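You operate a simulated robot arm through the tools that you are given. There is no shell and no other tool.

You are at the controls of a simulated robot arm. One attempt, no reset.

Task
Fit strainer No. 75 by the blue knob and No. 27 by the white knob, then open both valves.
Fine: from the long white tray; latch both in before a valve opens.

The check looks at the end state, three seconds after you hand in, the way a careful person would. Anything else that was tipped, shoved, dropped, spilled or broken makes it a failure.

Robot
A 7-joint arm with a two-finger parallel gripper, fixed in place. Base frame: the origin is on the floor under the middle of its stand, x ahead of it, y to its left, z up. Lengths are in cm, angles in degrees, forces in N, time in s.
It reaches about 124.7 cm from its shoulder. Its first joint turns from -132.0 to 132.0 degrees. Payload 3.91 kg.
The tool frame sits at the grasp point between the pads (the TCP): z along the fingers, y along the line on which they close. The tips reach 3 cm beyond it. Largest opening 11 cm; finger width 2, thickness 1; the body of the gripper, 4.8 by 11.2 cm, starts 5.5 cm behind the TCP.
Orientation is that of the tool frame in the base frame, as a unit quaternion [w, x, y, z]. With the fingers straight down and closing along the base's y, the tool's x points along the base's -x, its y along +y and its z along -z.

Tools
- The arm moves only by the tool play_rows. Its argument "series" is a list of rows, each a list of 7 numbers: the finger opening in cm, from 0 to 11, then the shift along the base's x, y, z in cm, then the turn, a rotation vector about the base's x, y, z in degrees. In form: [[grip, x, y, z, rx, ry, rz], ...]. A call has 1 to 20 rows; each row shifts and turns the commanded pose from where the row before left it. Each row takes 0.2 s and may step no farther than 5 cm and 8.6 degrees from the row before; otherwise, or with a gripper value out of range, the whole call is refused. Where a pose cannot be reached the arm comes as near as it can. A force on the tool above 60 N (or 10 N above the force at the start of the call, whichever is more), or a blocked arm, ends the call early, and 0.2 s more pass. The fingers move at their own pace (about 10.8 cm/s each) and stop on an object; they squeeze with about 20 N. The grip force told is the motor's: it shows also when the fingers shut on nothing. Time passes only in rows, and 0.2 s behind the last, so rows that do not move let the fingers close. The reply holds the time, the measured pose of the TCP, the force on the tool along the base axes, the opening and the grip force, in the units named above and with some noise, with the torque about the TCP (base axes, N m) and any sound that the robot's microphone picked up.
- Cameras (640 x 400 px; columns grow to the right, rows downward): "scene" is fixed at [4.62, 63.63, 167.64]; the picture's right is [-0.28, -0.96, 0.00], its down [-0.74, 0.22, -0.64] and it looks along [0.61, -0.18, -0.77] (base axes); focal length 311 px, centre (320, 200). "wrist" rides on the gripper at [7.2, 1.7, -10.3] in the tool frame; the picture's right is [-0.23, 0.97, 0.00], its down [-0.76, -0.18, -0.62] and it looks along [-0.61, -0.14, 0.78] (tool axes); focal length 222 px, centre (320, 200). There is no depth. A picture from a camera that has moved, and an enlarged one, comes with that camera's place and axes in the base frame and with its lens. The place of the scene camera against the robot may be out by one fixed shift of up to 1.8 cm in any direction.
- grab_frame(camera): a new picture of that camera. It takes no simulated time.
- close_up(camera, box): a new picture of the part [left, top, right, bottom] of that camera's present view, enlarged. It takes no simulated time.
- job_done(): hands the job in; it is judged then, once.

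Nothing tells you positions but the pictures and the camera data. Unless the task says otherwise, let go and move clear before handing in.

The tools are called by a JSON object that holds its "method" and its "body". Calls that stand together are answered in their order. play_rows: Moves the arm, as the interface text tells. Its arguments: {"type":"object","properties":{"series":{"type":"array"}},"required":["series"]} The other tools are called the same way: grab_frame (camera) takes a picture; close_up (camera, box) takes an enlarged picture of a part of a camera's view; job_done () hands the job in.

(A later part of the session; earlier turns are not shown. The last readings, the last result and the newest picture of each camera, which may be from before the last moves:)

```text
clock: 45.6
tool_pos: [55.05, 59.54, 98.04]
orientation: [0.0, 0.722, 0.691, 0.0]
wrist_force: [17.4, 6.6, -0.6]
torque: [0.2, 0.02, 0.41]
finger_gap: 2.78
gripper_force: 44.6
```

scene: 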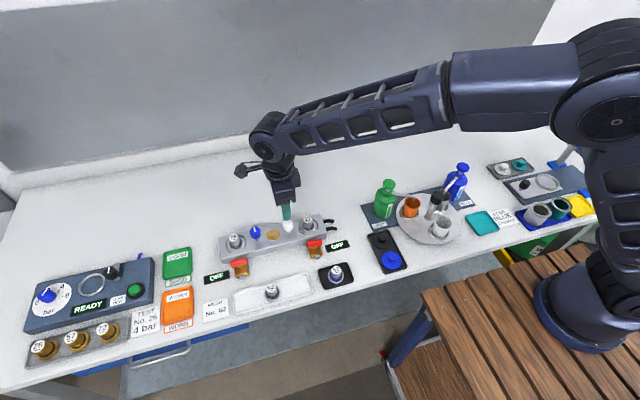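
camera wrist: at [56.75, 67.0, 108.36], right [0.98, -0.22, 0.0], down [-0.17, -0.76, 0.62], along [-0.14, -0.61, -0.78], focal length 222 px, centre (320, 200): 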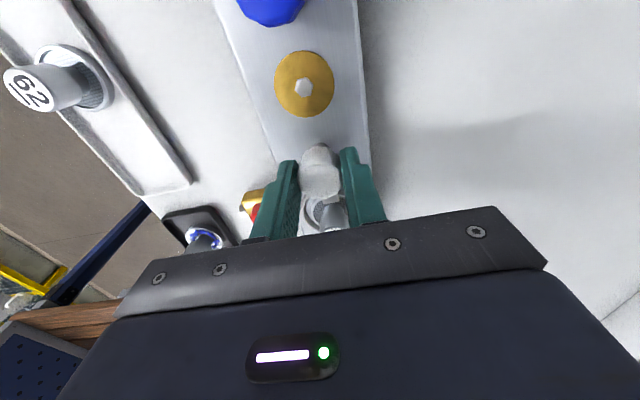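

A stop is felt (0.4 N·m) at about 90°, so the white latch is fully over. I relieve the load, open, and look.

{"method": "play_rows", "body": {"series": [[2.0, 0.06, 0, 0, 0, 0, 2.5], [2.8, 0, 0, 0, 0, 0, 0], [3.4, 0, 0, 0, 0, 0, 0], [4.4, 0, 0, 0, 0, 0, 0], [4.4, 0, 0, 0, 0, 0, 0]]}}

{"method": "close_up", "body": {"camera": "wrist", "box": [240, 90, 400, 210]}}

{"method": "close_up", "body": {"camera": "scene", "box": [255, 200, 325, 250]}}

```text
clock: 46.8
tool_pos: [54.95, 59.53, 97.86]
orientation: [0.001, 0.707, 0.707, 0.0]
wrist_force: [-0.3, 0.5, 1.1]
torque: [0.01, -0.01, 0.03]
finger_gap: 4.39
gripper_force: 0.0
```

```text
3.33 times, centred on (320, 150) of wrist
camera zoom: at [56.8, 66.94, 108.33], right [0.97, -0.23, 0.0], down [-0.18, -0.76, 0.62], along [-0.14, -0.61, -0.78], focal length 740 px, centre (320, 367)
```

zoom: 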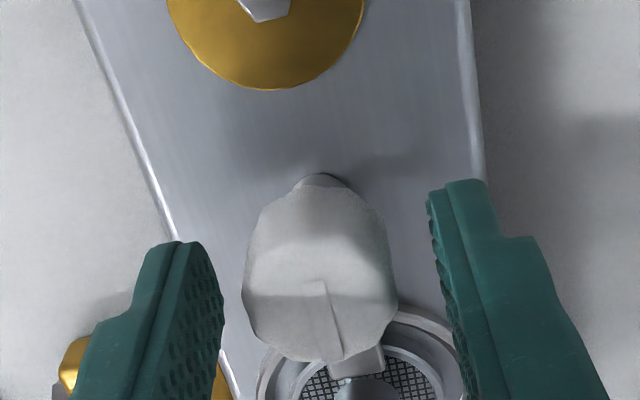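

```text
8.00 times, centred on (290, 225) of scene
camera zoom: at [4.62, 63.63, 167.64], right [-0.28, -0.96, 0.0], down [-0.74, 0.22, -0.64], along [0.61, -0.18, -0.77], focal length 2486 px, centre (560, 0)
```

zoom: 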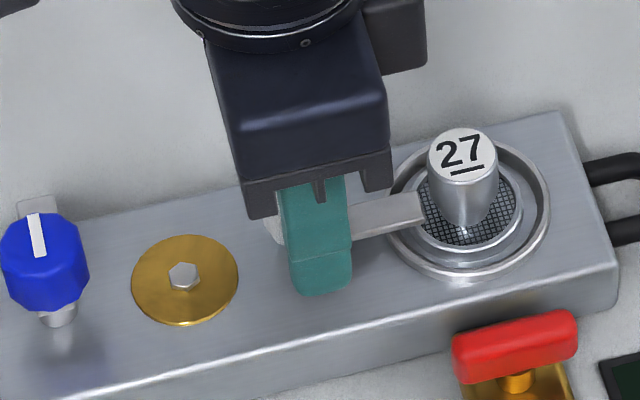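

White latch is set: its pointer and dog point at No. 27. I rise and go over to the blue knob, keeping this heading, since the blue one needs the opposite quarter turn.

{"method": "play_rows", "body": {"series": [[4.4, 0, 0, 1.5, 0, 0, 0], [4.4, 0, 0, 2.5, 0, 0, 0], [4.6, 0, 0, 2.5, 0, 0, 0], [4.6, 0, 3, 0, 0, 0, 0], [4.6, 0, 3, 0, 0, 0, 0], [4.6, 0, 2.8, 0, 0, 0, 0], [4.6, 0, 0, 0, 0, 0, 0]]}}

{"method": "grab_frame", "body": {"camera": "wrist"}}

{"method": "close_up", "body": {"camera": "wrist", "box": [260, 80, 380, 180]}}

{"method": "close_up", "body": {"camera": "scene", "box": [215, 190, 345, 270]}}

```text
clock: 48.4
tool_pos: [55.07, 68.25, 104.34]
orientation: [0.0, 0.707, 0.707, 0.0]
wrist_force: [0.6, -0.2, -0.1]
torque: [-0.02, 0.0, 0.0]
finger_gap: 4.61
gripper_force: 0.0
```

```text
taken
camera wrist: at [56.89, 75.75, 114.79], right [0.97, -0.23, 0.0], down [-0.18, -0.76, 0.62], along [-0.14, -0.61, -0.78], focal length 222 px, centre (320, 200)
```

wrist: 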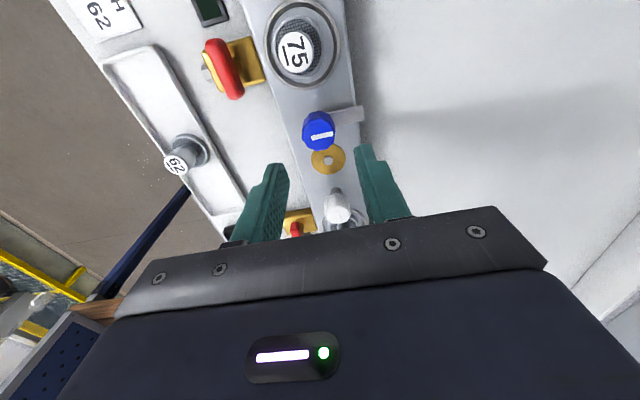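

```text
4.00 times, centred on (320, 130) of wrist
camera zoom: at [56.89, 75.75, 114.79], right [0.97, -0.23, 0.0], down [-0.18, -0.76, 0.62], along [-0.14, -0.61, -0.78], focal length 888 px, centre (320, 480)
```

zoom: 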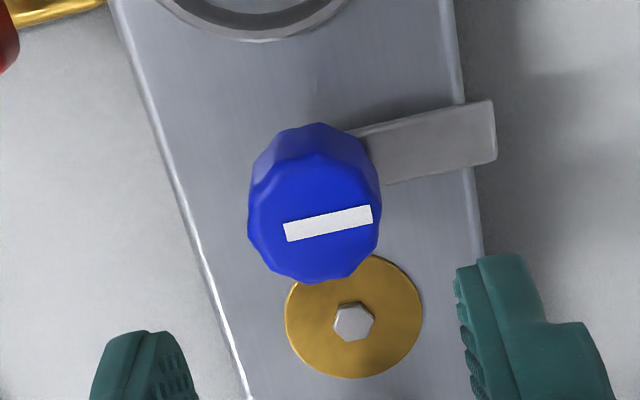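

```text
4.92 times, centred on (280, 230) of scene
camera zoom: at [4.62, 63.63, 167.64], right [-0.28, -0.96, 0.0], down [-0.74, 0.22, -0.64], along [0.61, -0.18, -0.77], focal length 1530 px, centre (517, 52)
```

zoom: 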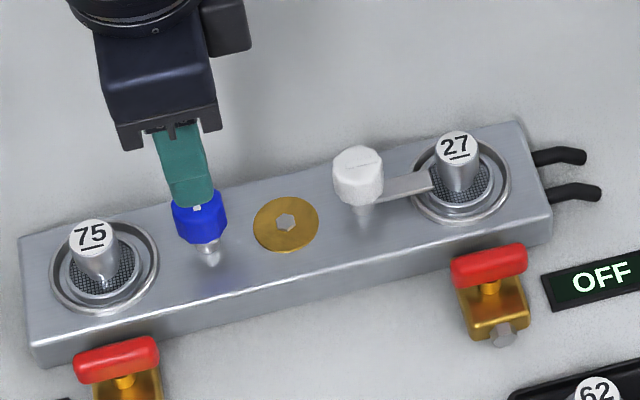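

{"method": "play_rows", "body": {"series": [[4.6, -0.08, 0.2, -1.5, 0, 0, 0], [4.4, 0, 0, -2, 0, 0, 0], [4.4, 0, 0, -1.5, 0, 0, 0], [4.4, 0, 0, 0, 0, 0, 0]]}}

{"method": "close_up", "body": {"camera": "wrist", "box": [240, 90, 400, 210]}}

```text
clock: 49.4
tool_pos: [54.82, 68.46, 99.33]
orientation: [0.0, 0.707, 0.707, 0.0]
wrist_force: [0.4, 0.3, 0.5]
torque: [-0.02, -0.03, -0.04]
finger_gap: 4.42
gripper_force: 0.0
```

```text
3.33 times, centred on (320, 150) of wrist
camera zoom: at [56.75, 75.86, 109.75], right [0.97, -0.23, 0.0], down [-0.18, -0.76, 0.62], along [-0.14, -0.61, -0.78], focal length 740 px, centre (320, 367)
```

zoom: 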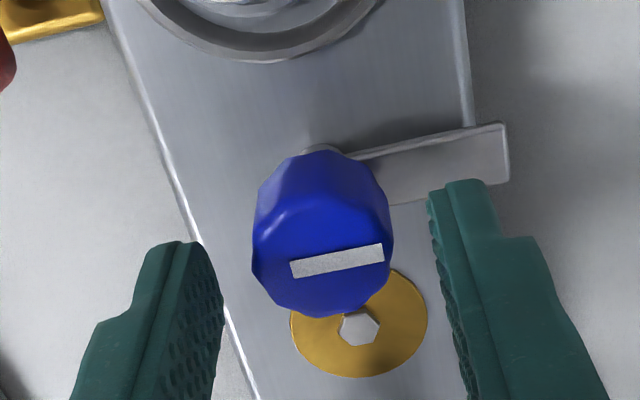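

{"method": "play_rows", "body": {"series": [[4.4, 0.08, 0.03, -0.5, 0, 0, 0], [4.4, 0, 0, -0.5, 0, 0, 0], [4.4, 0, 0, 0, 0, 0, 0]]}}

{"method": "close_up", "body": {"camera": "wrist", "box": [240, 90, 400, 210]}}

{"method": "close_up", "body": {"camera": "scene", "box": [220, 200, 290, 250]}}

```text
clock: 50.2
tool_pos: [54.94, 68.52, 98.4]
orientation: [0.001, 0.708, 0.707, -0.001]
wrist_force: [0.4, -0.6, 0.2]
torque: [0.0, -0.01, 0.02]
finger_gap: 4.38
gripper_force: 0.0
```

```text
3.33 times, centred on (320, 150) of wrist
camera zoom: at [56.73, 75.97, 108.82], right [0.97, -0.23, 0.0], down [-0.18, -0.76, 0.62], along [-0.14, -0.61, -0.78], focal length 740 px, centre (320, 367)
```

zoom: 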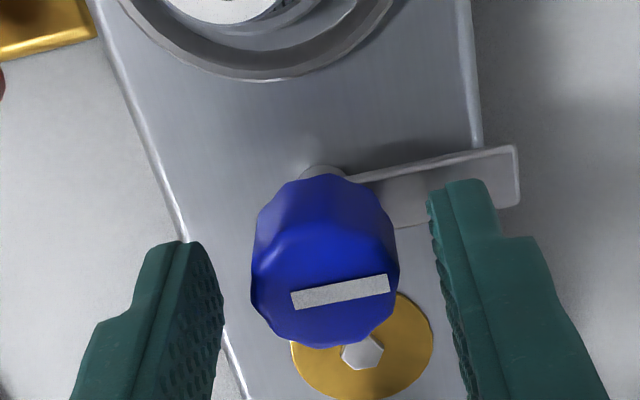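

```text
8.00 times, centred on (255, 225) of scene
camera zoom: at [4.62, 63.63, 167.64], right [-0.28, -0.96, 0.0], down [-0.74, 0.22, -0.64], along [0.61, -0.18, -0.77], focal length 2486 px, centre (840, 0)
```

zoom: 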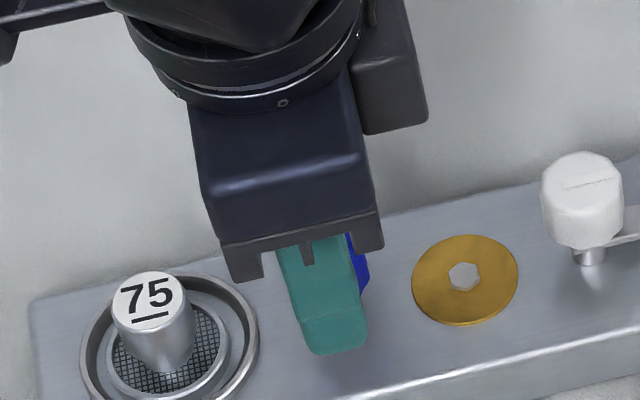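

{"method": "play_rows", "body": {"series": [[4.4, 0.06, -0.01, -0.1, 0, 0, 0], [3.2, 0, 0, 0, 0, 0, 0], [2.0, 0, 0, 0, 0, 0, 0], [2.0, 0, 0, 0, 0, 0, 0], [2.0, 0, 0, 0, 0, 0, 0]]}}

{"method": "close_up", "body": {"camera": "wrist", "box": [240, 90, 400, 210]}}

```text
clock: 51.4
tool_pos: [54.99, 68.52, 98.28]
orientation: [0.0, 0.707, 0.707, -0.001]
wrist_force: [-0.4, -0.5, -0.8]
torque: [0.06, -0.47, 0.04]
finger_gap: 2.76
gripper_force: 45.2
```

```text
3.33 times, centred on (320, 150) of wrist
camera zoom: at [56.8, 76.0, 108.7], right [0.97, -0.23, 0.0], down [-0.18, -0.76, 0.62], along [-0.14, -0.61, -0.78], focal length 740 px, centre (320, 367)
```

zoom: 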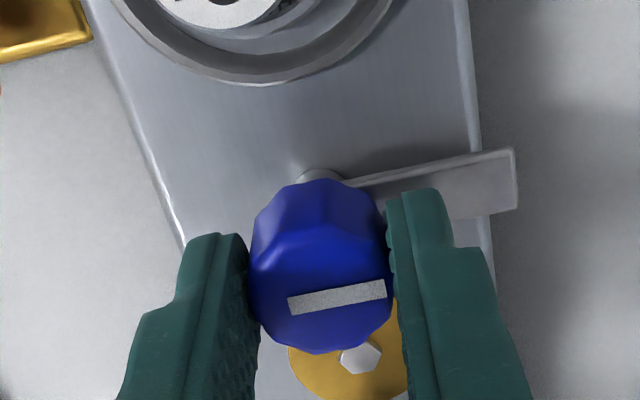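

Gripped evenly. Now I turn the blue knob counter‑clockwise in stages, checking loads.

{"method": "play_rows", "body": {"series": [[2.0, 0, 0, 0, 0, 0, 6], [2.0, 0, 0, 0, 0, 0, 7], [2.0, 0, 0, 0, 0, 0, 7], [2.0, 0, 0, 0, 0, 0, 0]]}}

{"method": "close_up", "body": {"camera": "wrist", "box": [240, 90, 400, 210]}}

```text
clock: 52.4
tool_pos: [54.89, 68.56, 98.31]
orientation: [0.0, 0.573, 0.82, 0.0]
wrist_force: [-3.9, 1.2, -3.6]
torque: [-0.04, -0.45, 0.02]
finger_gap: 2.77
gripper_force: 45.2
```

```text
3.33 times, centred on (320, 150) of wrist
camera zoom: at [54.19, 76.13, 108.71], right [0.99, 0.12, 0.0], down [0.1, -0.78, 0.62], along [0.08, -0.62, -0.78], focal length 740 px, centre (320, 367)
```

zoom: 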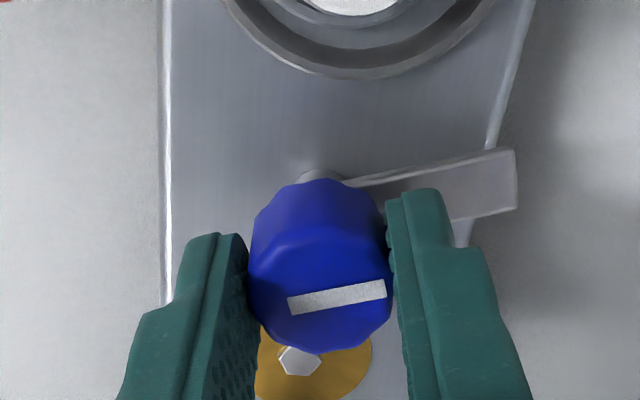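

{"method": "play_rows", "body": {"series": [[2.0, 0, 0, 0, 0, 0, 7], [2.0, 0, 0, 0, 0, 0, 7], [2.0, 0, 0, 0, 0, 0, 7], [2.0, 0, 0, 0, 0, 0, 0]]}}

{"method": "close_up", "body": {"camera": "wrist", "box": [240, 90, 400, 210]}}

```text
clock: 53.4
tool_pos: [54.91, 68.64, 98.42]
orientation: [-0.001, 0.414, 0.91, 0.0]
wrist_force: [-13.6, -3.1, -8.7]
torque: [0.43, 0.18, 0.01]
finger_gap: 2.78
gripper_force: 44.8
```

```text
3.33 times, centred on (320, 150) of wrist
camera zoom: at [51.6, 75.32, 108.71], right [0.88, 0.47, 0.0], down [0.37, -0.69, 0.62], along [0.29, -0.55, -0.78], focal length 740 px, centre (320, 367)
```

zoom: 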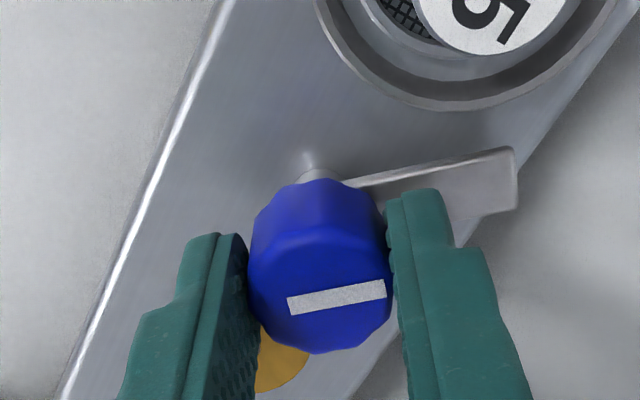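

{"method": "play_rows", "body": {"series": [[2.0, -0.08, -0.02, -0.05, 0, 0, 0], [2.0, 0, 0, 0, 0, 0, 7], [2.0, 0, 0, 0, 0, 0, 7], [2.0, 0, 0, 0, 0, 0, 0]]}}

{"method": "close_up", "body": {"camera": "wrist", "box": [240, 90, 400, 210]}}

{"method": "close_up", "body": {"camera": "scene", "box": [220, 200, 290, 250]}}

```text
clock: 54.4
tool_pos: [54.94, 68.5, 98.29]
orientation: [0.0, 0.3, 0.954, 0.001]
wrist_force: [-10.1, 8.3, 3.9]
torque: [-0.13, 0.52, 0.0]
finger_gap: 2.76
gripper_force: 45.5
```

```text
3.33 times, centred on (320, 150) of wrist
camera zoom: at [50.08, 74.24, 108.71], right [0.74, 0.67, 0.0], down [0.52, -0.58, 0.62], along [0.42, -0.46, -0.78], focal length 740 px, centre (320, 367)
```

zoom: 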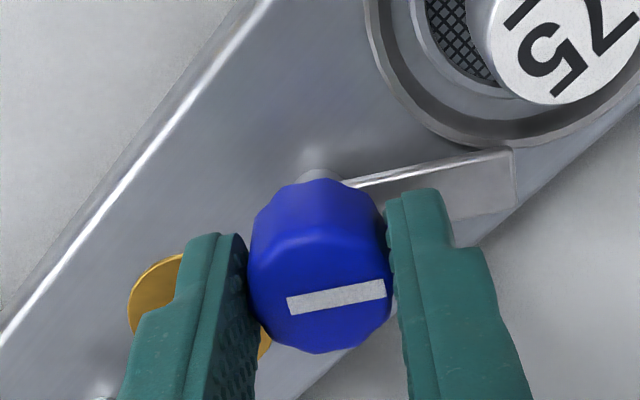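

```text
8.00 times, centred on (255, 225) of scene
camera zoom: at [4.62, 63.63, 167.64], right [-0.28, -0.96, 0.0], down [-0.74, 0.22, -0.64], along [0.61, -0.18, -0.77], focal length 2486 px, centre (840, 0)
```

zoom: 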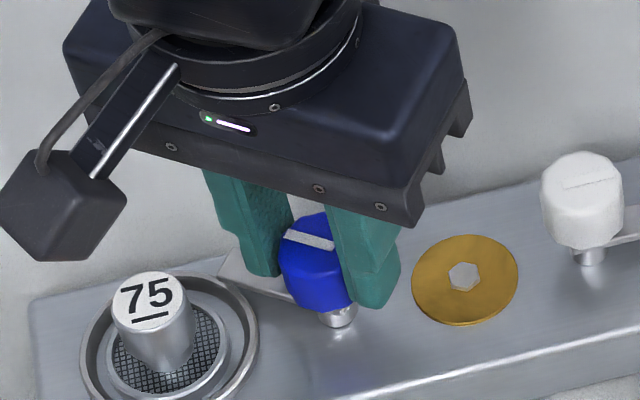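

The dog is approaching the rim by No. 75, turning freely. I relieve the small side load and continue.

{"method": "play_rows", "body": {"series": [[2.0, -0.06, 0.06, 0, 0, 0, 0], [2.0, 0, 0, 0, 0, 0, 7], [2.0, 0, 0, 0, 0, 0, 7], [2.0, 0, 0, 0, 0, 0, 0]]}}

{"method": "close_up", "body": {"camera": "scene", "box": [220, 200, 290, 250]}}

```text
clock: 55.4
tool_pos: [54.94, 68.51, 98.32]
orientation: [0.001, 0.182, 0.983, -0.001]
wrist_force: [-3.9, -5.5, 8.3]
torque: [0.05, -0.37, -0.01]
finger_gap: 2.76
gripper_force: 44.8
```

```text
8.00 times, centred on (255, 225) of scene
camera zoom: at [4.62, 63.63, 167.64], right [-0.28, -0.96, 0.0], down [-0.74, 0.22, -0.64], along [0.61, -0.18, -0.77], focal length 2486 px, centre (840, 0)
```

zoom: 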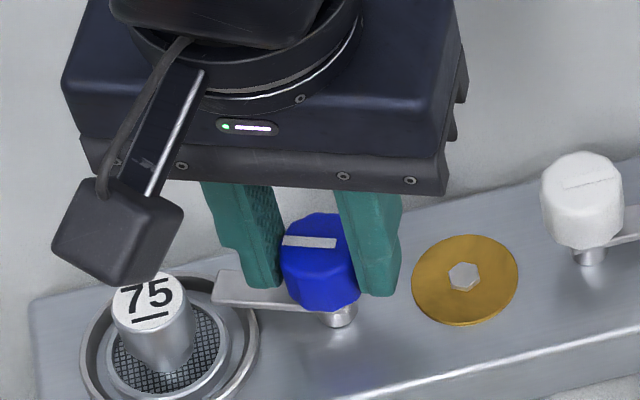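

{"method": "play_rows", "body": {"series": [[2.0, -0.03, -0.03, 0.05, 0, 0, 6], [2.0, 0, 0, 0, 0, 0, 6], [2.0, 0, 0, 0, 0, 0, 6], [2.0, 0, 0, 0, 0, 0, 0]]}}

{"method": "close_up", "body": {"camera": "scene", "box": [220, 200, 290, 250]}}

{"method": "close_up", "body": {"camera": "wrist", "box": [240, 90, 400, 210]}}

```text
clock: 56.4
tool_pos: [55.02, 68.53, 98.29]
orientation: [-0.001, 0.027, 1.0, 0.001]
wrist_force: [6.7, -1.8, 1.2]
torque: [0.39, 0.06, 0.01]
finger_gap: 2.75
gripper_force: 44.9
```

```text
8.00 times, centred on (255, 225) of scene
camera zoom: at [4.62, 63.63, 167.64], right [-0.28, -0.96, 0.0], down [-0.74, 0.22, -0.64], along [0.61, -0.18, -0.77], focal length 2486 px, centre (840, 0)
```

zoom: 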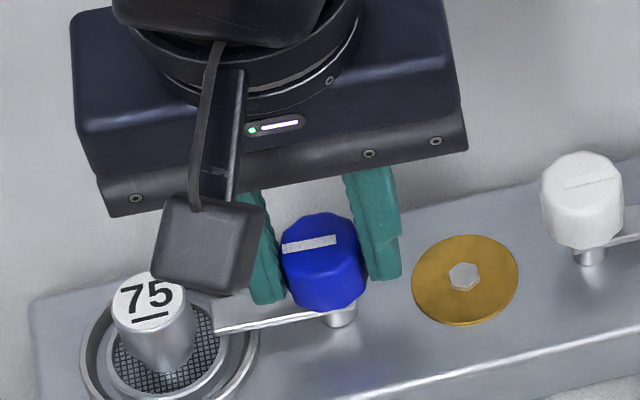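

```text
3.33 times, centred on (320, 150) of wrist
camera zoom: at [47.9, 70.75, 108.7], right [0.28, 0.96, 0.0], down [0.75, -0.22, 0.62], along [0.6, -0.17, -0.78], focal length 740 px, centre (320, 367)
```

zoom: 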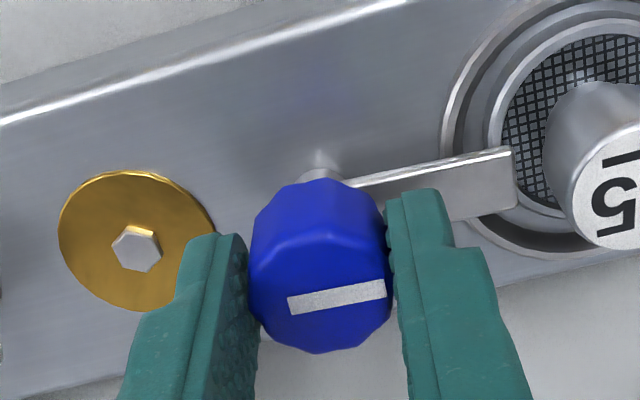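

The dog is over No. 75's flange, about 3° short of a quarter turn. I finish the turn and probe for the stop.

{"method": "play_rows", "body": {"series": [[2.0, 0.04, 0, 0, 0, 0, 3], [2.0, 0, 0, 0, 0, 0, 0]]}}

{"method": "play_rows", "body": {"series": [[2.0, 0, 0, 0, 0, 0, 3], [2.0, 0, 0, 0, 0, 0, 0]]}}

```text
clock: 57.0
tool_pos: [54.86, 68.46, 98.25]
orientation: [0.0, 0.0, 1.0, -0.001]
wrist_force: [6.6, -8.7, 0.1]
torque: [0.18, -0.61, 0.03]
finger_gap: 2.77
gripper_force: 44.7
```

```text
clock: 57.6
tool_pos: [54.89, 68.54, 98.34]
orientation: [0.0, -0.027, 1.0, -0.001]
wrist_force: [0.1, -19.7, -1.9]
torque: [-0.11, 0.05, -0.39]
finger_gap: 2.77
gripper_force: 44.8
```

The stop is felt here too (−0.39 N·m). I relieve the load, open, and inspect both latches.

{"method": "play_rows", "body": {"series": [[2.0, 0, -0.08, 0, 0, 0, -2.8], [2.8, 0, 0, 0, 0, 0, 0], [3.4, 0, 0, 0, 0, 0, 0], [4.4, 0, 0, 0, 0, 0, 0], [4.4, 0, 0, 0, 0, 0, 0], [4.4, 0, 0, 1.5, 0, 0, 0], [4.4, 0, 0, 2.5, 0, 0, 0], [4.6, 0, 0, 3, 0, 0, 0]]}}

{"method": "grab_frame", "body": {"camera": "wrist"}}

{"method": "close_up", "body": {"camera": "wrist", "box": [200, 50, 440, 200]}}

{"method": "close_up", "body": {"camera": "scene", "box": [215, 190, 345, 270]}}

```text
clock: 59.4
tool_pos: [55.02, 68.57, 105.28]
orientation: [0.0, -0.001, 1.0, 0.0]
wrist_force: [-0.2, 0.2, -0.1]
torque: [-0.01, 0.01, 0.01]
finger_gap: 4.61
gripper_force: 0.0
```

```text
taken
camera wrist: at [47.86, 70.48, 115.73], right [0.22, 0.97, 0.0], down [0.76, -0.17, 0.62], along [0.61, -0.14, -0.78], focal length 222 px, centre (320, 200)
```

wrist: 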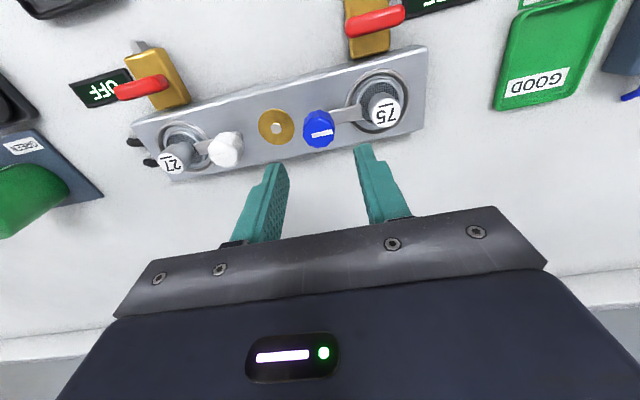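

```text
2.67 times, centred on (320, 125) of wrist
camera zoom: at [47.86, 70.48, 115.73], right [0.22, 0.97, 0.0], down [0.76, -0.17, 0.62], along [0.61, -0.14, -0.78], focal length 592 px, centre (320, 400)
```

zoom: 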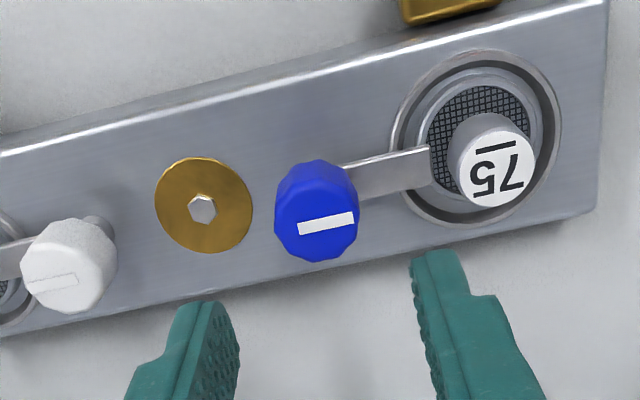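

```text
4.92 times, centred on (280, 230) of scene
camera zoom: at [4.62, 63.63, 167.64], right [-0.28, -0.96, 0.0], down [-0.74, 0.22, -0.64], along [0.61, -0.18, -0.77], focal length 1530 px, centre (517, 52)
```

zoom: 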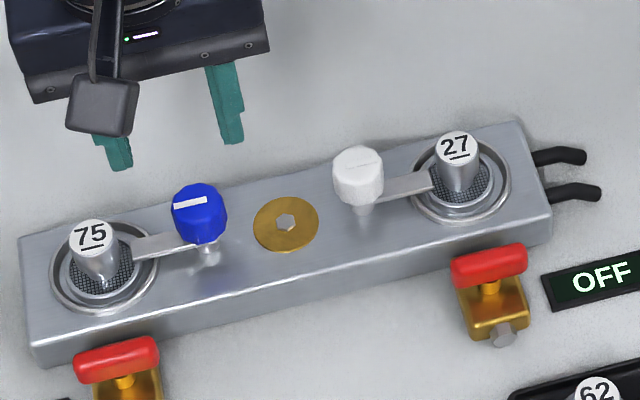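

Both latches lie fully over their strainers. Next come the valves; I hover above the left (blue side) valve handle to measure it.

{"method": "play_rows", "body": {"series": [[4.6, -3.1, 2.9, 0, 0, 0, 0], [4.6, -3.1, 2.9, 0, 0, 0, 0], [4.6, 0, 0, -1.5, 0, 0, 0], [4.6, 0, 0, 0, 0, 0, 0]]}}

{"method": "grab_frame", "body": {"camera": "wrist"}}

{"method": "close_up", "body": {"camera": "wrist", "box": [240, 60, 400, 180]}}

{"method": "close_up", "body": {"camera": "scene", "box": [200, 240, 280, 300]}}

```text
clock: 60.4
tool_pos: [48.72, 74.37, 103.97]
orientation: [0.0, -0.002, 1.0, 0.0]
wrist_force: [-0.2, 0.0, -0.3]
torque: [-0.03, 0.02, 0.0]
finger_gap: 4.6
gripper_force: 0.0
```

```text
taken
camera wrist: at [41.63, 76.11, 114.29], right [0.22, 0.97, 0.0], down [0.76, -0.17, 0.62], along [0.61, -0.14, -0.78], focal length 222 px, centre (320, 200)
```

wrist: 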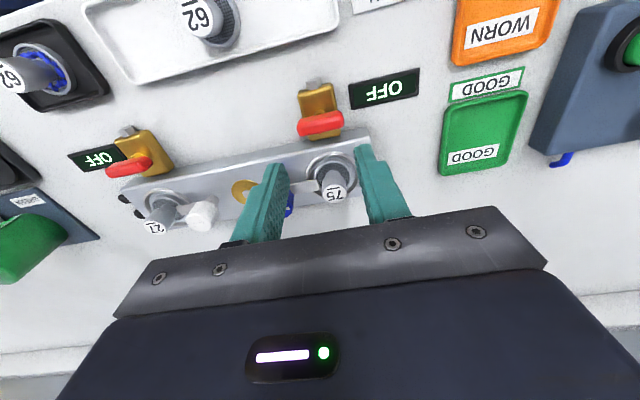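

```text
3.33 times, centred on (320, 120) of wrist
camera zoom: at [41.63, 76.11, 114.29], right [0.22, 0.97, 0.0], down [0.76, -0.17, 0.62], along [0.61, -0.14, -0.78], focal length 740 px, centre (320, 467)
```

zoom: 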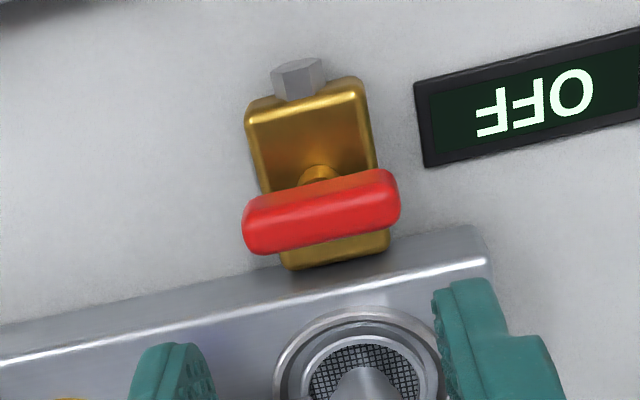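

```text
6.67 times, centred on (240, 270) of scene
camera zoom: at [4.62, 63.63, 167.64], right [-0.28, -0.96, 0.0], down [-0.74, 0.22, -0.64], along [0.61, -0.18, -0.77], focal length 2071 px, centre (853, -267)
```

zoom: 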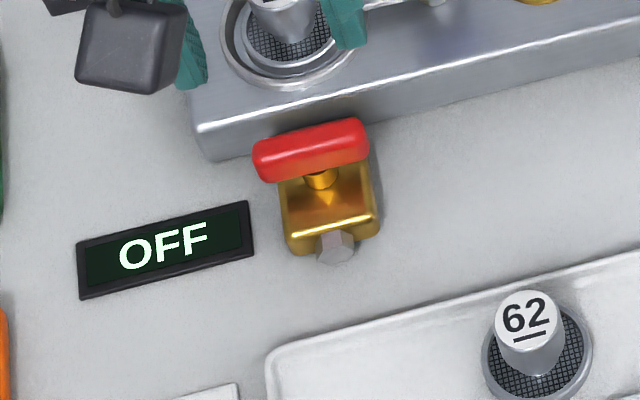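

The red handle lies along y, centre about (48.5, 74.4, 94.1), on a stem above the brass body. I turn the gripper to −90° in free air (so it pinches across the bar) and then approach with a narrow opening.

{"method": "play_rows", "body": {"series": [[4.6, -0.2, 0, 0, 0, 0, -8.2], [4.6, 0, 0, 0, 0, 0, -8.2], [4.6, 0, 0, 0, 0, 0, -8.2], [4.6, 0, 0, 0, 0, 0, -8.2], [4.6, 0, 0, 0, 0, 0, -8.2], [4.6, 0, 0, 0, 0, 0, -8.2], [4.6, 0, 0, 0, 0, 0, -8.2], [4.6, 0, 0, 0, 0, 0, -8.2], [4.6, 0, 0, 0, 0, 0, -8.2], [4.0, 0, 0, 0, 0, 0, -8.2], [3.0, 0, 0, 0, 0, 0, -8], [3.0, 0, 0, -2, 0, 0, 0], [3.0, 0, 0, 0, 0, 0, 0]]}}

{"method": "grab_frame", "body": {"camera": "wrist"}}

{"method": "close_up", "body": {"camera": "wrist", "box": [240, 70, 400, 190]}}

```text
clock: 63.2
tool_pos: [48.5, 74.14, 101.86]
orientation: [0.0, 0.706, 0.708, 0.0]
wrist_force: [0.8, 0.3, 0.4]
torque: [-0.01, -0.01, 0.0]
finger_gap: 3.0
gripper_force: 0.2
```

```text
taken
camera wrist: at [50.28, 81.64, 112.21], right [0.97, -0.22, 0.0], down [-0.18, -0.76, 0.62], along [-0.14, -0.61, -0.78], focal length 222 px, centre (320, 200)
```

wrist: 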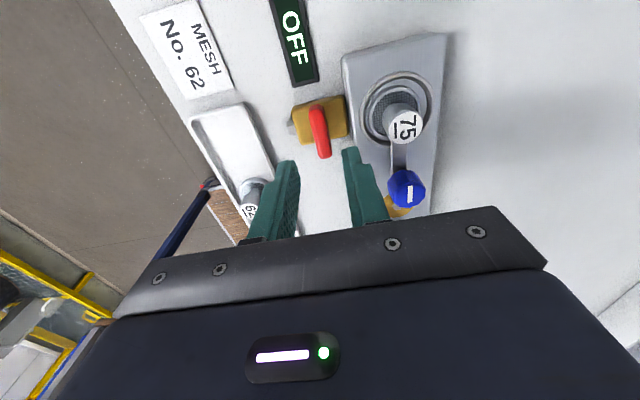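

```text
3.33 times, centred on (320, 130) of wrist
camera zoom: at [50.28, 81.64, 112.21], right [0.97, -0.22, 0.0], down [-0.18, -0.76, 0.62], along [-0.14, -0.61, -0.78], focal length 740 px, centre (320, 433)
```

zoom: 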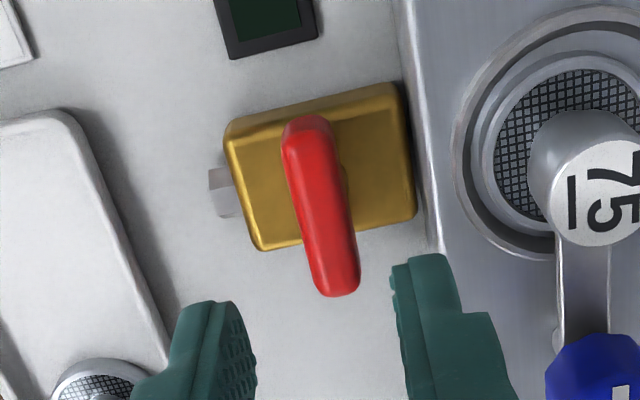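

The handle centre is about 0.25 cm further to +y and it's tilted roughly 3–4° clockwise. I align and descend, stopping to check before pinching.

{"method": "play_rows", "body": {"series": [[3.0, 0.08, 0.25, -1.5, 0, 0, -3], [3.0, 0, 0, -1.5, 0, 0, 0], [3.0, 0, 0, 0, 0, 0, 0]]}}

{"method": "close_up", "body": {"camera": "wrist", "box": [240, 80, 400, 200]}}

{"method": "close_up", "body": {"camera": "scene", "box": [200, 220, 280, 280]}}

```text
clock: 64.0
tool_pos: [48.53, 74.52, 98.86]
orientation: [-0.001, 0.725, 0.689, 0.001]
wrist_force: [0.3, 0.6, -0.1]
torque: [0.0, -0.01, -0.02]
finger_gap: 2.99
gripper_force: 0.0
```

```text
3.33 times, centred on (320, 140) of wrist
camera zoom: at [50.75, 81.93, 109.24], right [0.96, -0.27, 0.0], down [-0.21, -0.75, 0.62], along [-0.17, -0.6, -0.78], focal length 740 px, centre (320, 400)
```

zoom: 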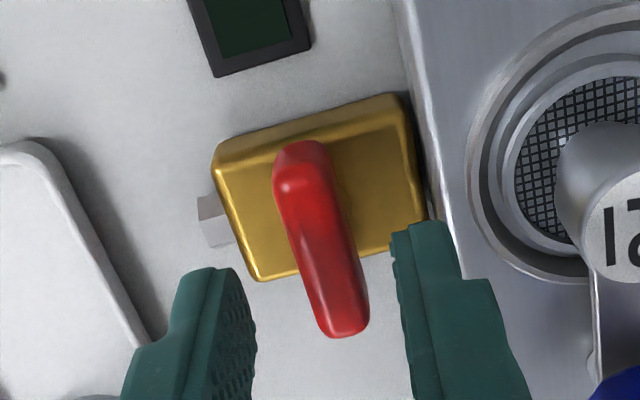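

```text
6.67 times, centred on (240, 250) of scene
camera zoom: at [4.62, 63.63, 167.64], right [-0.28, -0.96, 0.0], down [-0.74, 0.22, -0.64], along [0.61, -0.18, -0.77], focal length 2071 px, centre (853, -133)
```

zoom: 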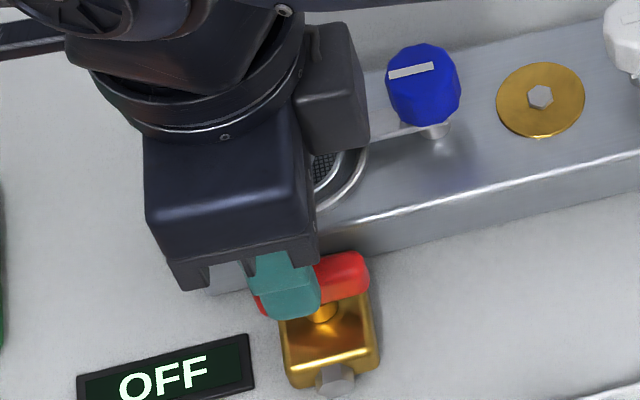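

{"method": "play_rows", "body": {"series": [[3.0, 0.03, -0.15, -1.5, 0, 0, 0], [3.0, 0, 0, -1.0, 0, 0, 0], [3.0, 0, 0, 0, 0, 0, 0]]}}

{"method": "close_up", "body": {"camera": "wrist", "box": [240, 100, 400, 220]}}

{"method": "close_up", "body": {"camera": "scene", "box": [200, 220, 280, 280]}}

```text
clock: 64.8
tool_pos: [48.63, 74.26, 96.47]
orientation: [-0.001, 0.725, 0.689, 0.0]
wrist_force: [0.4, 0.0, -0.6]
torque: [0.04, -0.03, -0.02]
finger_gap: 3.0
gripper_force: 0.0
```

```text
3.33 times, centred on (320, 160) of wrist
camera zoom: at [50.77, 81.69, 106.83], right [0.96, -0.27, 0.0], down [-0.21, -0.75, 0.62], along [-0.17, -0.6, -0.78], focal length 740 px, centre (320, 333)
```

zoom: 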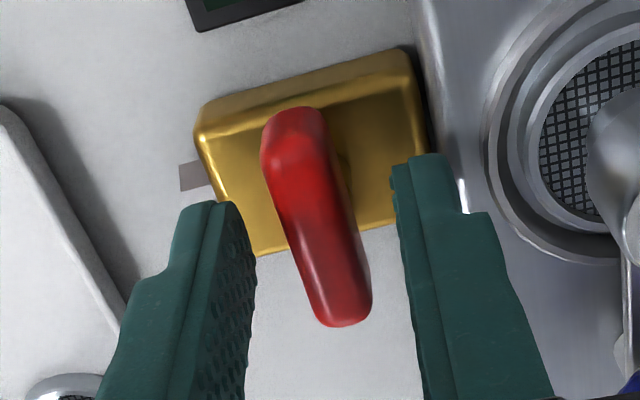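

```text
6.67 times, centred on (240, 250) of scene
camera zoom: at [4.62, 63.63, 167.64], right [-0.28, -0.96, 0.0], down [-0.74, 0.22, -0.64], along [0.61, -0.18, -0.77], focal length 2071 px, centre (853, -133)
```

zoom: 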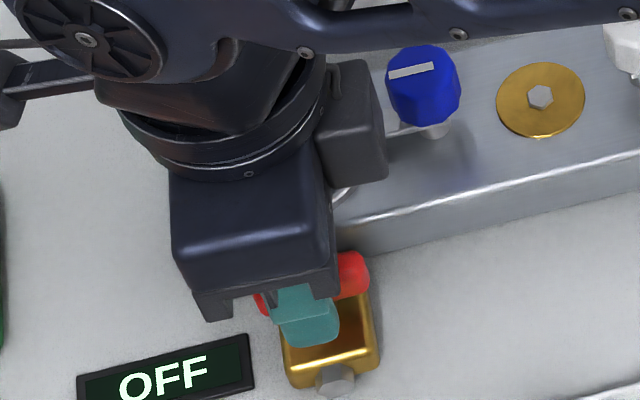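

{"method": "play_rows", "body": {"series": [[2.4, 0, 0, 0, 0, 0, 0], [2.4, 0, 0, -0.4, 0, 0, 0], [2.4, 0, 0, 0, 0, 0, 0]]}}

{"method": "play_rows", "body": {"series": [[0.8, 0, 0, 0, 0, 0, 0], [0.8, 0, 0, 0, 0, 0, 0], [0.8, 0, 0, 0, 0, 0, 0]]}}

{"method": "close_up", "body": {"camera": "wrist", "box": [240, 100, 400, 220]}}

```text
clock: 65.6
tool_pos: [48.66, 74.36, 95.95]
orientation: [0.0, 0.724, 0.689, 0.0]
wrist_force: [0.3, 0.5, 0.5]
torque: [-0.01, -0.03, -0.01]
finger_gap: 2.41
gripper_force: 0.0
```

```text
clock: 66.4
tool_pos: [48.56, 74.29, 95.94]
orientation: [0.0, 0.724, 0.69, 0.0]
wrist_force: [0.3, 0.0, -1.0]
torque: [0.07, 0.03, 0.79]
finger_gap: 1.32
gripper_force: 45.3
```

```text
3.33 times, centred on (320, 160) of wrist
camera zoom: at [50.75, 81.69, 106.34], right [0.96, -0.27, 0.0], down [-0.21, -0.75, 0.62], along [-0.17, -0.6, -0.78], focal length 740 px, centre (320, 333)
```

zoom: 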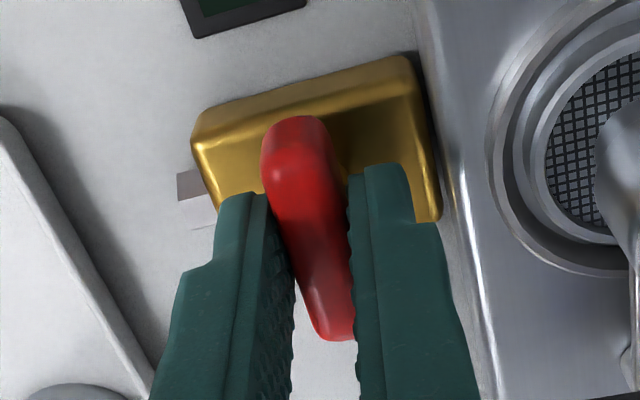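

Pinched; there's a +0.8 N·m reaction, so the handle resists clockwise. I try small counter‑clockwise steps and read the torque.

{"method": "play_rows", "body": {"series": [[0.8, 0, 0, 0, 0, 0, 3], [0.8, 0, 0, 0, 0, 0, 0]]}}

{"method": "play_rows", "body": {"series": [[0.8, 0, 0, 0, 0, 0, 4], [0.8, 0, 0, 0, 0, 0, 0]]}}

{"method": "close_up", "body": {"camera": "wrist", "box": [240, 100, 400, 220]}}

```text
clock: 67.0
tool_pos: [48.62, 74.41, 95.93]
orientation: [-0.001, 0.706, 0.708, 0.0]
wrist_force: [-0.2, -2.8, -3.0]
torque: [0.13, 0.0, 0.02]
finger_gap: 1.28
gripper_force: 44.9
```

```text
clock: 67.6
tool_pos: [48.61, 74.38, 96.0]
orientation: [0.0, 0.68, 0.733, 0.0]
wrist_force: [-1.3, 0.1, -4.3]
torque: [0.06, -0.1, -0.07]
finger_gap: 1.28
gripper_force: 45.0
```

```text
3.33 times, centred on (320, 160) of wrist
camera zoom: at [49.86, 81.89, 106.34], right [0.99, -0.15, 0.0], down [-0.12, -0.77, 0.62], along [-0.1, -0.62, -0.78], focal length 740 px, centre (320, 333)
```

zoom: 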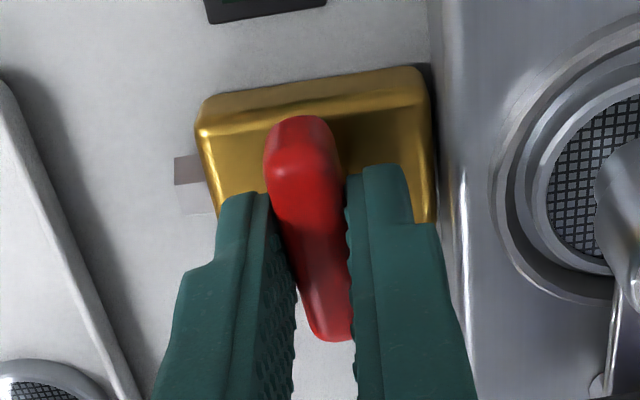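

It turns freely counter‑clockwise. I continue in stages.

{"method": "play_rows", "body": {"series": [[0.8, 0, 0, 0, 0, 0, 7], [0.8, 0, 0, 0, 0, 0, 7], [0.8, 0, 0, 0, 0, 0, 7], [0.8, 0, 0, 0, 0, 0, 0]]}}

{"method": "close_up", "body": {"camera": "wrist", "box": [240, 100, 400, 220]}}

{"method": "close_up", "body": {"camera": "scene", "box": [200, 220, 280, 280]}}

```text
clock: 68.6
tool_pos: [48.55, 74.32, 95.86]
orientation: [0.0, 0.535, 0.845, 0.0]
wrist_force: [-3.0, -7.2, -4.0]
torque: [-0.08, 0.03, 0.02]
finger_gap: 1.28
gripper_force: 45.0
```

```text
3.33 times, centred on (320, 160) of wrist
camera zoom: at [47.13, 81.81, 106.34], right [0.98, 0.21, 0.0], down [0.16, -0.76, 0.62], along [0.13, -0.61, -0.78], focal length 740 px, centre (320, 333)
```

zoom: 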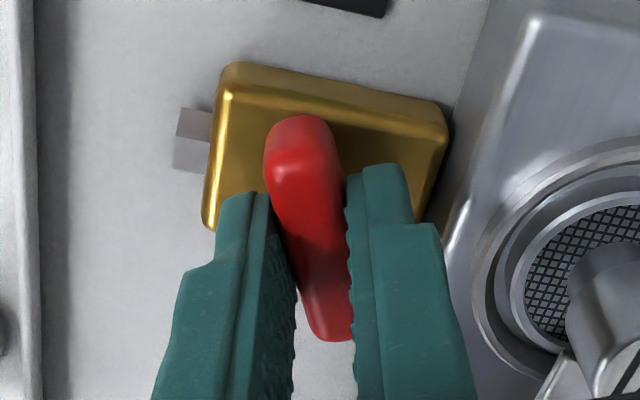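

```text
6.67 times, centred on (240, 250) of scene
camera zoom: at [4.62, 63.63, 167.64], right [-0.28, -0.96, 0.0], down [-0.74, 0.22, -0.64], along [0.61, -0.18, -0.77], focal length 2071 px, centre (853, -133)
```

zoom: 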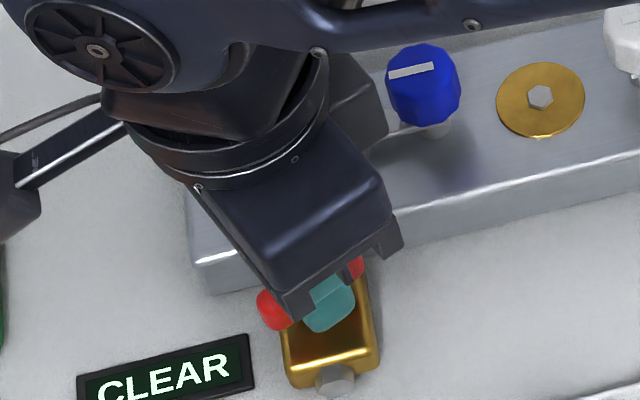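

The display now reads CLEAR. I continue opening toward the full quarter turn.

{"method": "play_rows", "body": {"series": [[0.8, -0.02, -0.05, -0.03, 0, 0, 7], [0.8, 0, 0, 0, 0, 0, 7], [0.8, 0, 0, 0, 0, 0, 7], [0.8, 0, 0, 0, 0, 0, 0]]}}

{"method": "play_rows", "body": {"series": [[0.8, 0, 0, 0, 0, 0, 7], [0.8, 0, 0, 0, 0, 0, 7], [0.8, 0, 0, 0, 0, 0, 0]]}}

{"method": "close_up", "body": {"camera": "wrist", "box": [240, 100, 400, 220]}}

{"method": "close_up", "body": {"camera": "scene", "box": [200, 220, 280, 280]}}

```text
clock: 69.6
tool_pos: [48.54, 74.36, 95.93]
orientation: [0.0, 0.372, 0.928, 0.0]
wrist_force: [-7.6, -7.4, 4.7]
torque: [0.53, 0.93, 0.01]
finger_gap: 1.27
gripper_force: 45.1
```

```text
clock: 70.4
tool_pos: [48.55, 74.33, 95.86]
orientation: [0.0, 0.256, 0.967, 0.0]
wrist_force: [-11.0, -12.7, 11.7]
torque: [-0.3, 0.34, -0.01]
finger_gap: 1.29
gripper_force: 45.2
```

```text
3.33 times, centred on (320, 160) of wrist
camera zoom: at [43.22, 79.57, 106.35], right [0.68, 0.73, 0.0], down [0.57, -0.53, 0.62], along [0.46, -0.42, -0.78], focal length 740 px, centre (320, 333)
```

zoom: 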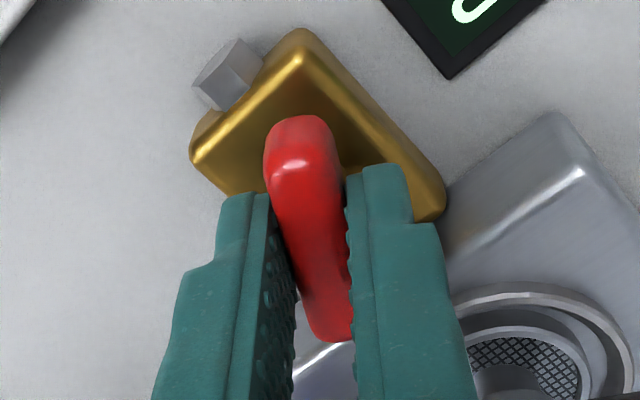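

```text
6.67 times, centred on (240, 250) of scene
camera zoom: at [4.62, 63.63, 167.64], right [-0.28, -0.96, 0.0], down [-0.74, 0.22, -0.64], along [0.61, -0.18, -0.77], focal length 2071 px, centre (853, -133)
```

zoom: 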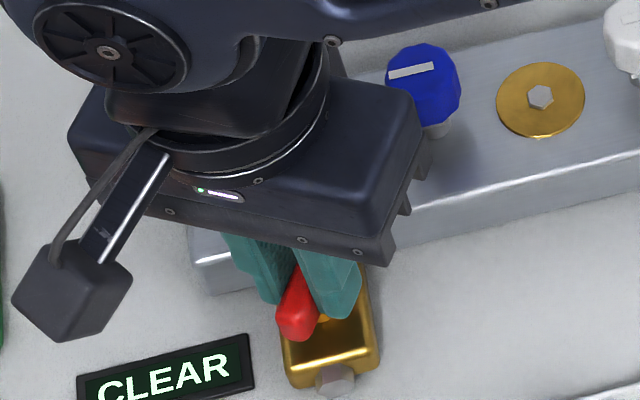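

{"method": "play_rows", "body": {"series": [[0.8, -0.08, -0.09, 0.08, 0, 0, 0], [0.8, 0, 0, 0, 0, 0, 7], [0.8, 0, 0, 0, 0, 0, 7], [0.8, 0, 0, 0, 0, 0, 0]]}}

{"method": "play_rows", "body": {"series": [[0.8, 0, 0, 0, 0, 0, 6], [0.8, 0, 0, 0, 0, 0, 6], [0.8, 0, 0, 0, 0, 0, 0]]}}

{"method": "close_up", "body": {"camera": "wrist", "box": [240, 100, 400, 220]}}

```text
clock: 71.4
tool_pos: [48.61, 74.39, 95.91]
orientation: [0.0, 0.136, 0.991, 0.0]
wrist_force: [3.2, 8.5, 1.8]
torque: [0.39, 0.6, -0.02]
finger_gap: 1.29
gripper_force: 45.3
```

```text
clock: 72.2
tool_pos: [48.51, 74.29, 95.95]
orientation: [-0.001, 0.033, 0.999, 0.001]
wrist_force: [6.7, 16.2, 6.4]
torque: [0.27, 0.32, 0.04]
finger_gap: 1.3
gripper_force: 44.8
```

```text
3.33 times, centred on (320, 160) of wrist
camera zoom: at [41.54, 76.64, 106.35], right [0.29, 0.96, 0.0], down [0.75, -0.23, 0.62], along [0.6, -0.18, -0.78], focal length 740 px, centre (320, 333)
```

zoom: 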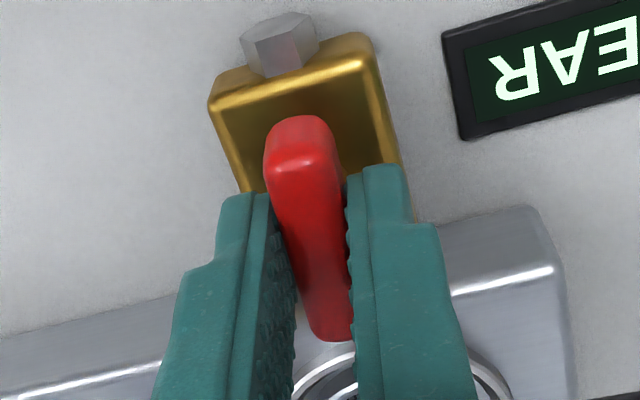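

{"method": "play_rows", "body": {"series": [[0.8, 0.05, 0.12, 0.04, 0, 0, 0], [0.8, 0, 0, 0, 0, 0, 3.8], [0.8, 0, 0, 0, 0, 0, 0]]}}

{"method": "play_rows", "body": {"series": [[0.8, 0, 0, 0, 0, 0, 2.5], [0.8, 0, 0, 0, 0, 0, 0]]}}

```text
clock: 73.0
tool_pos: [48.47, 74.28, 95.97]
orientation: [0.0, 0.0, 1.0, -0.001]
wrist_force: [-0.4, -10.5, 3.1]
torque: [-0.06, -1.14, 0.02]
finger_gap: 1.29
gripper_force: 44.5
```

```text
clock: 73.6
tool_pos: [48.51, 74.37, 95.87]
orientation: [-0.002, -0.022, 1.0, -0.001]
wrist_force: [-1.5, -16.6, -4.4]
torque: [0.2, 0.6, -1.08]
finger_gap: 1.33
gripper_force: 45.0
```

The open stop is reached at the quarter turn. I relieve, release and rise.

{"method": "play_rows", "body": {"series": [[0.8, 0, -0.1, 0, 0, 0, -2.5], [1.3, 0, 0, 0, 0, 0, 0], [2.0, 0, 0, 0, 0, 0, 0], [3.2, 0, 0, 0, 0, 0, 0], [3.2, 0, 0, 0, 0, 0, 0], [3.2, 0, 0, 1.5, 0, 0, 0], [3.2, 0, 0, 3, 0, 0, 0], [3.2, 0, 0, 4, 0, 0, 0]]}}

{"method": "grab_frame", "body": {"camera": "wrist"}}

{"method": "grab_frame", "body": {"camera": "scene"}}

{"method": "close_up", "body": {"camera": "scene", "box": [195, 200, 355, 300]}}

```text
clock: 75.4
tool_pos: [48.63, 74.35, 104.36]
orientation: [-0.001, 0.001, 1.0, -0.001]
wrist_force: [0.0, 0.3, 0.4]
torque: [-0.04, -0.02, 0.04]
finger_gap: 3.21
gripper_force: 0.1
```

```text
taken
camera wrist: at [41.45, 76.18, 114.88], right [0.23, 0.97, 0.0], down [0.76, -0.18, 0.62], along [0.61, -0.14, -0.78], focal length 222 px, centre (320, 200)
```

wrist: 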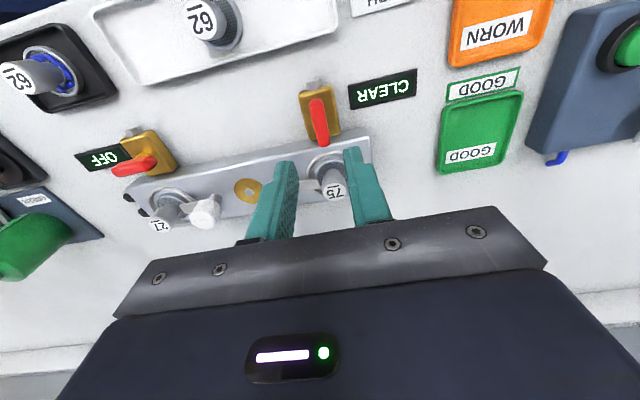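

```text
taken
```

scene: 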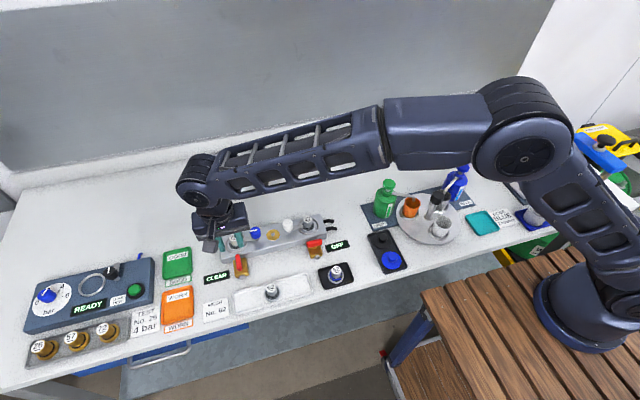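

```text
4.00 times, centred on (275, 250) of scene
camera zoom: at [4.62, 63.63, 167.64], right [-0.28, -0.96, 0.0], down [-0.74, 0.22, -0.64], along [0.61, -0.18, -0.77], focal length 1243 px, centre (500, 0)
```

zoom: 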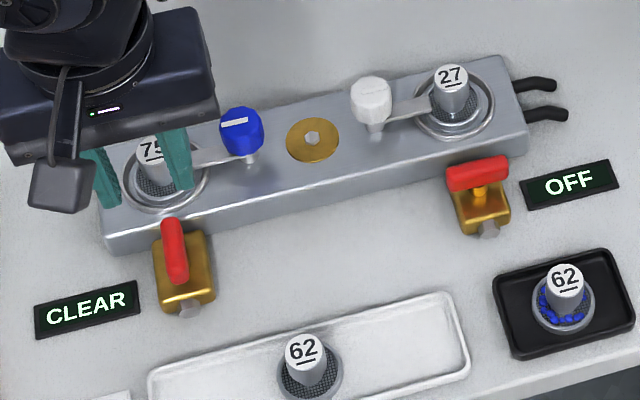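

Left valve is fully open and reads CLEAR. I move to the right valve (white side), turning to −90° on the way.

{"method": "play_rows", "body": {"series": [[3.2, 0, -2, 0, 0, 0, -8.2], [3.2, 0, -2, 0, 0, 0, -8.2], [3.2, 0, -2, 0, 0, 0, -8.2], [3.2, 0, -2, 0, 0, 0, -8.2], [3.2, 0, -2, 0, 0, 0, -8.2], [3.2, 0, -2, 0, 0, 0, -8.2], [3.2, 0, -2, 0, 0, 0, -8.2], [3.2, 0, -2, 0, 0, 0, -8.2], [3.2, 0, -2, 0, 0, 0, -8.2], [3.2, 0, -1.5, 0, 0, 0, -8.2], [3.0, 0, -0.9, 0, 0, 0, -8], [3.0, 0, 0, -2.4, 0, 0, 0], [3.0, 0, 0, 0, 0, 0, 0]]}}

{"method": "grab_frame", "body": {"camera": "wrist"}}

{"method": "close_up", "body": {"camera": "wrist", "box": [240, 70, 400, 190]}}

```text
clock: 78.2
tool_pos: [48.51, 53.99, 102.14]
orientation: [0.0, 0.707, 0.707, 0.0]
wrist_force: [-0.7, -0.1, -1.2]
torque: [0.0, 0.02, 0.01]
finger_gap: 2.98
gripper_force: 0.1
```

```text
taken
camera wrist: at [50.34, 61.37, 112.55], right [0.97, -0.23, 0.0], down [-0.18, -0.76, 0.62], along [-0.14, -0.61, -0.78], focal length 222 px, centre (320, 200)
```

wrist: 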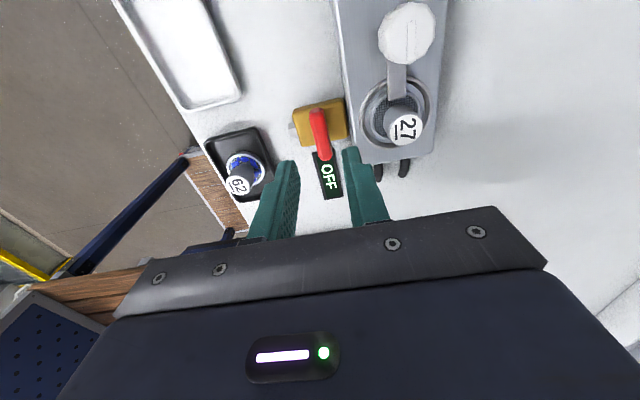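

```text
3.33 times, centred on (320, 130) of wrist
camera zoom: at [50.34, 61.37, 112.55], right [0.97, -0.23, 0.0], down [-0.18, -0.76, 0.62], along [-0.14, -0.61, -0.78], focal length 740 px, centre (320, 433)
```

zoom: 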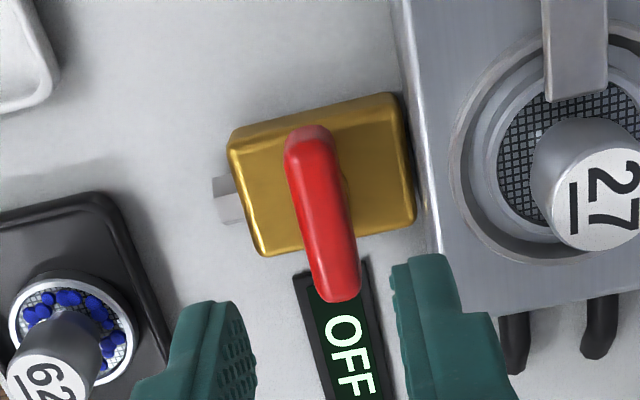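

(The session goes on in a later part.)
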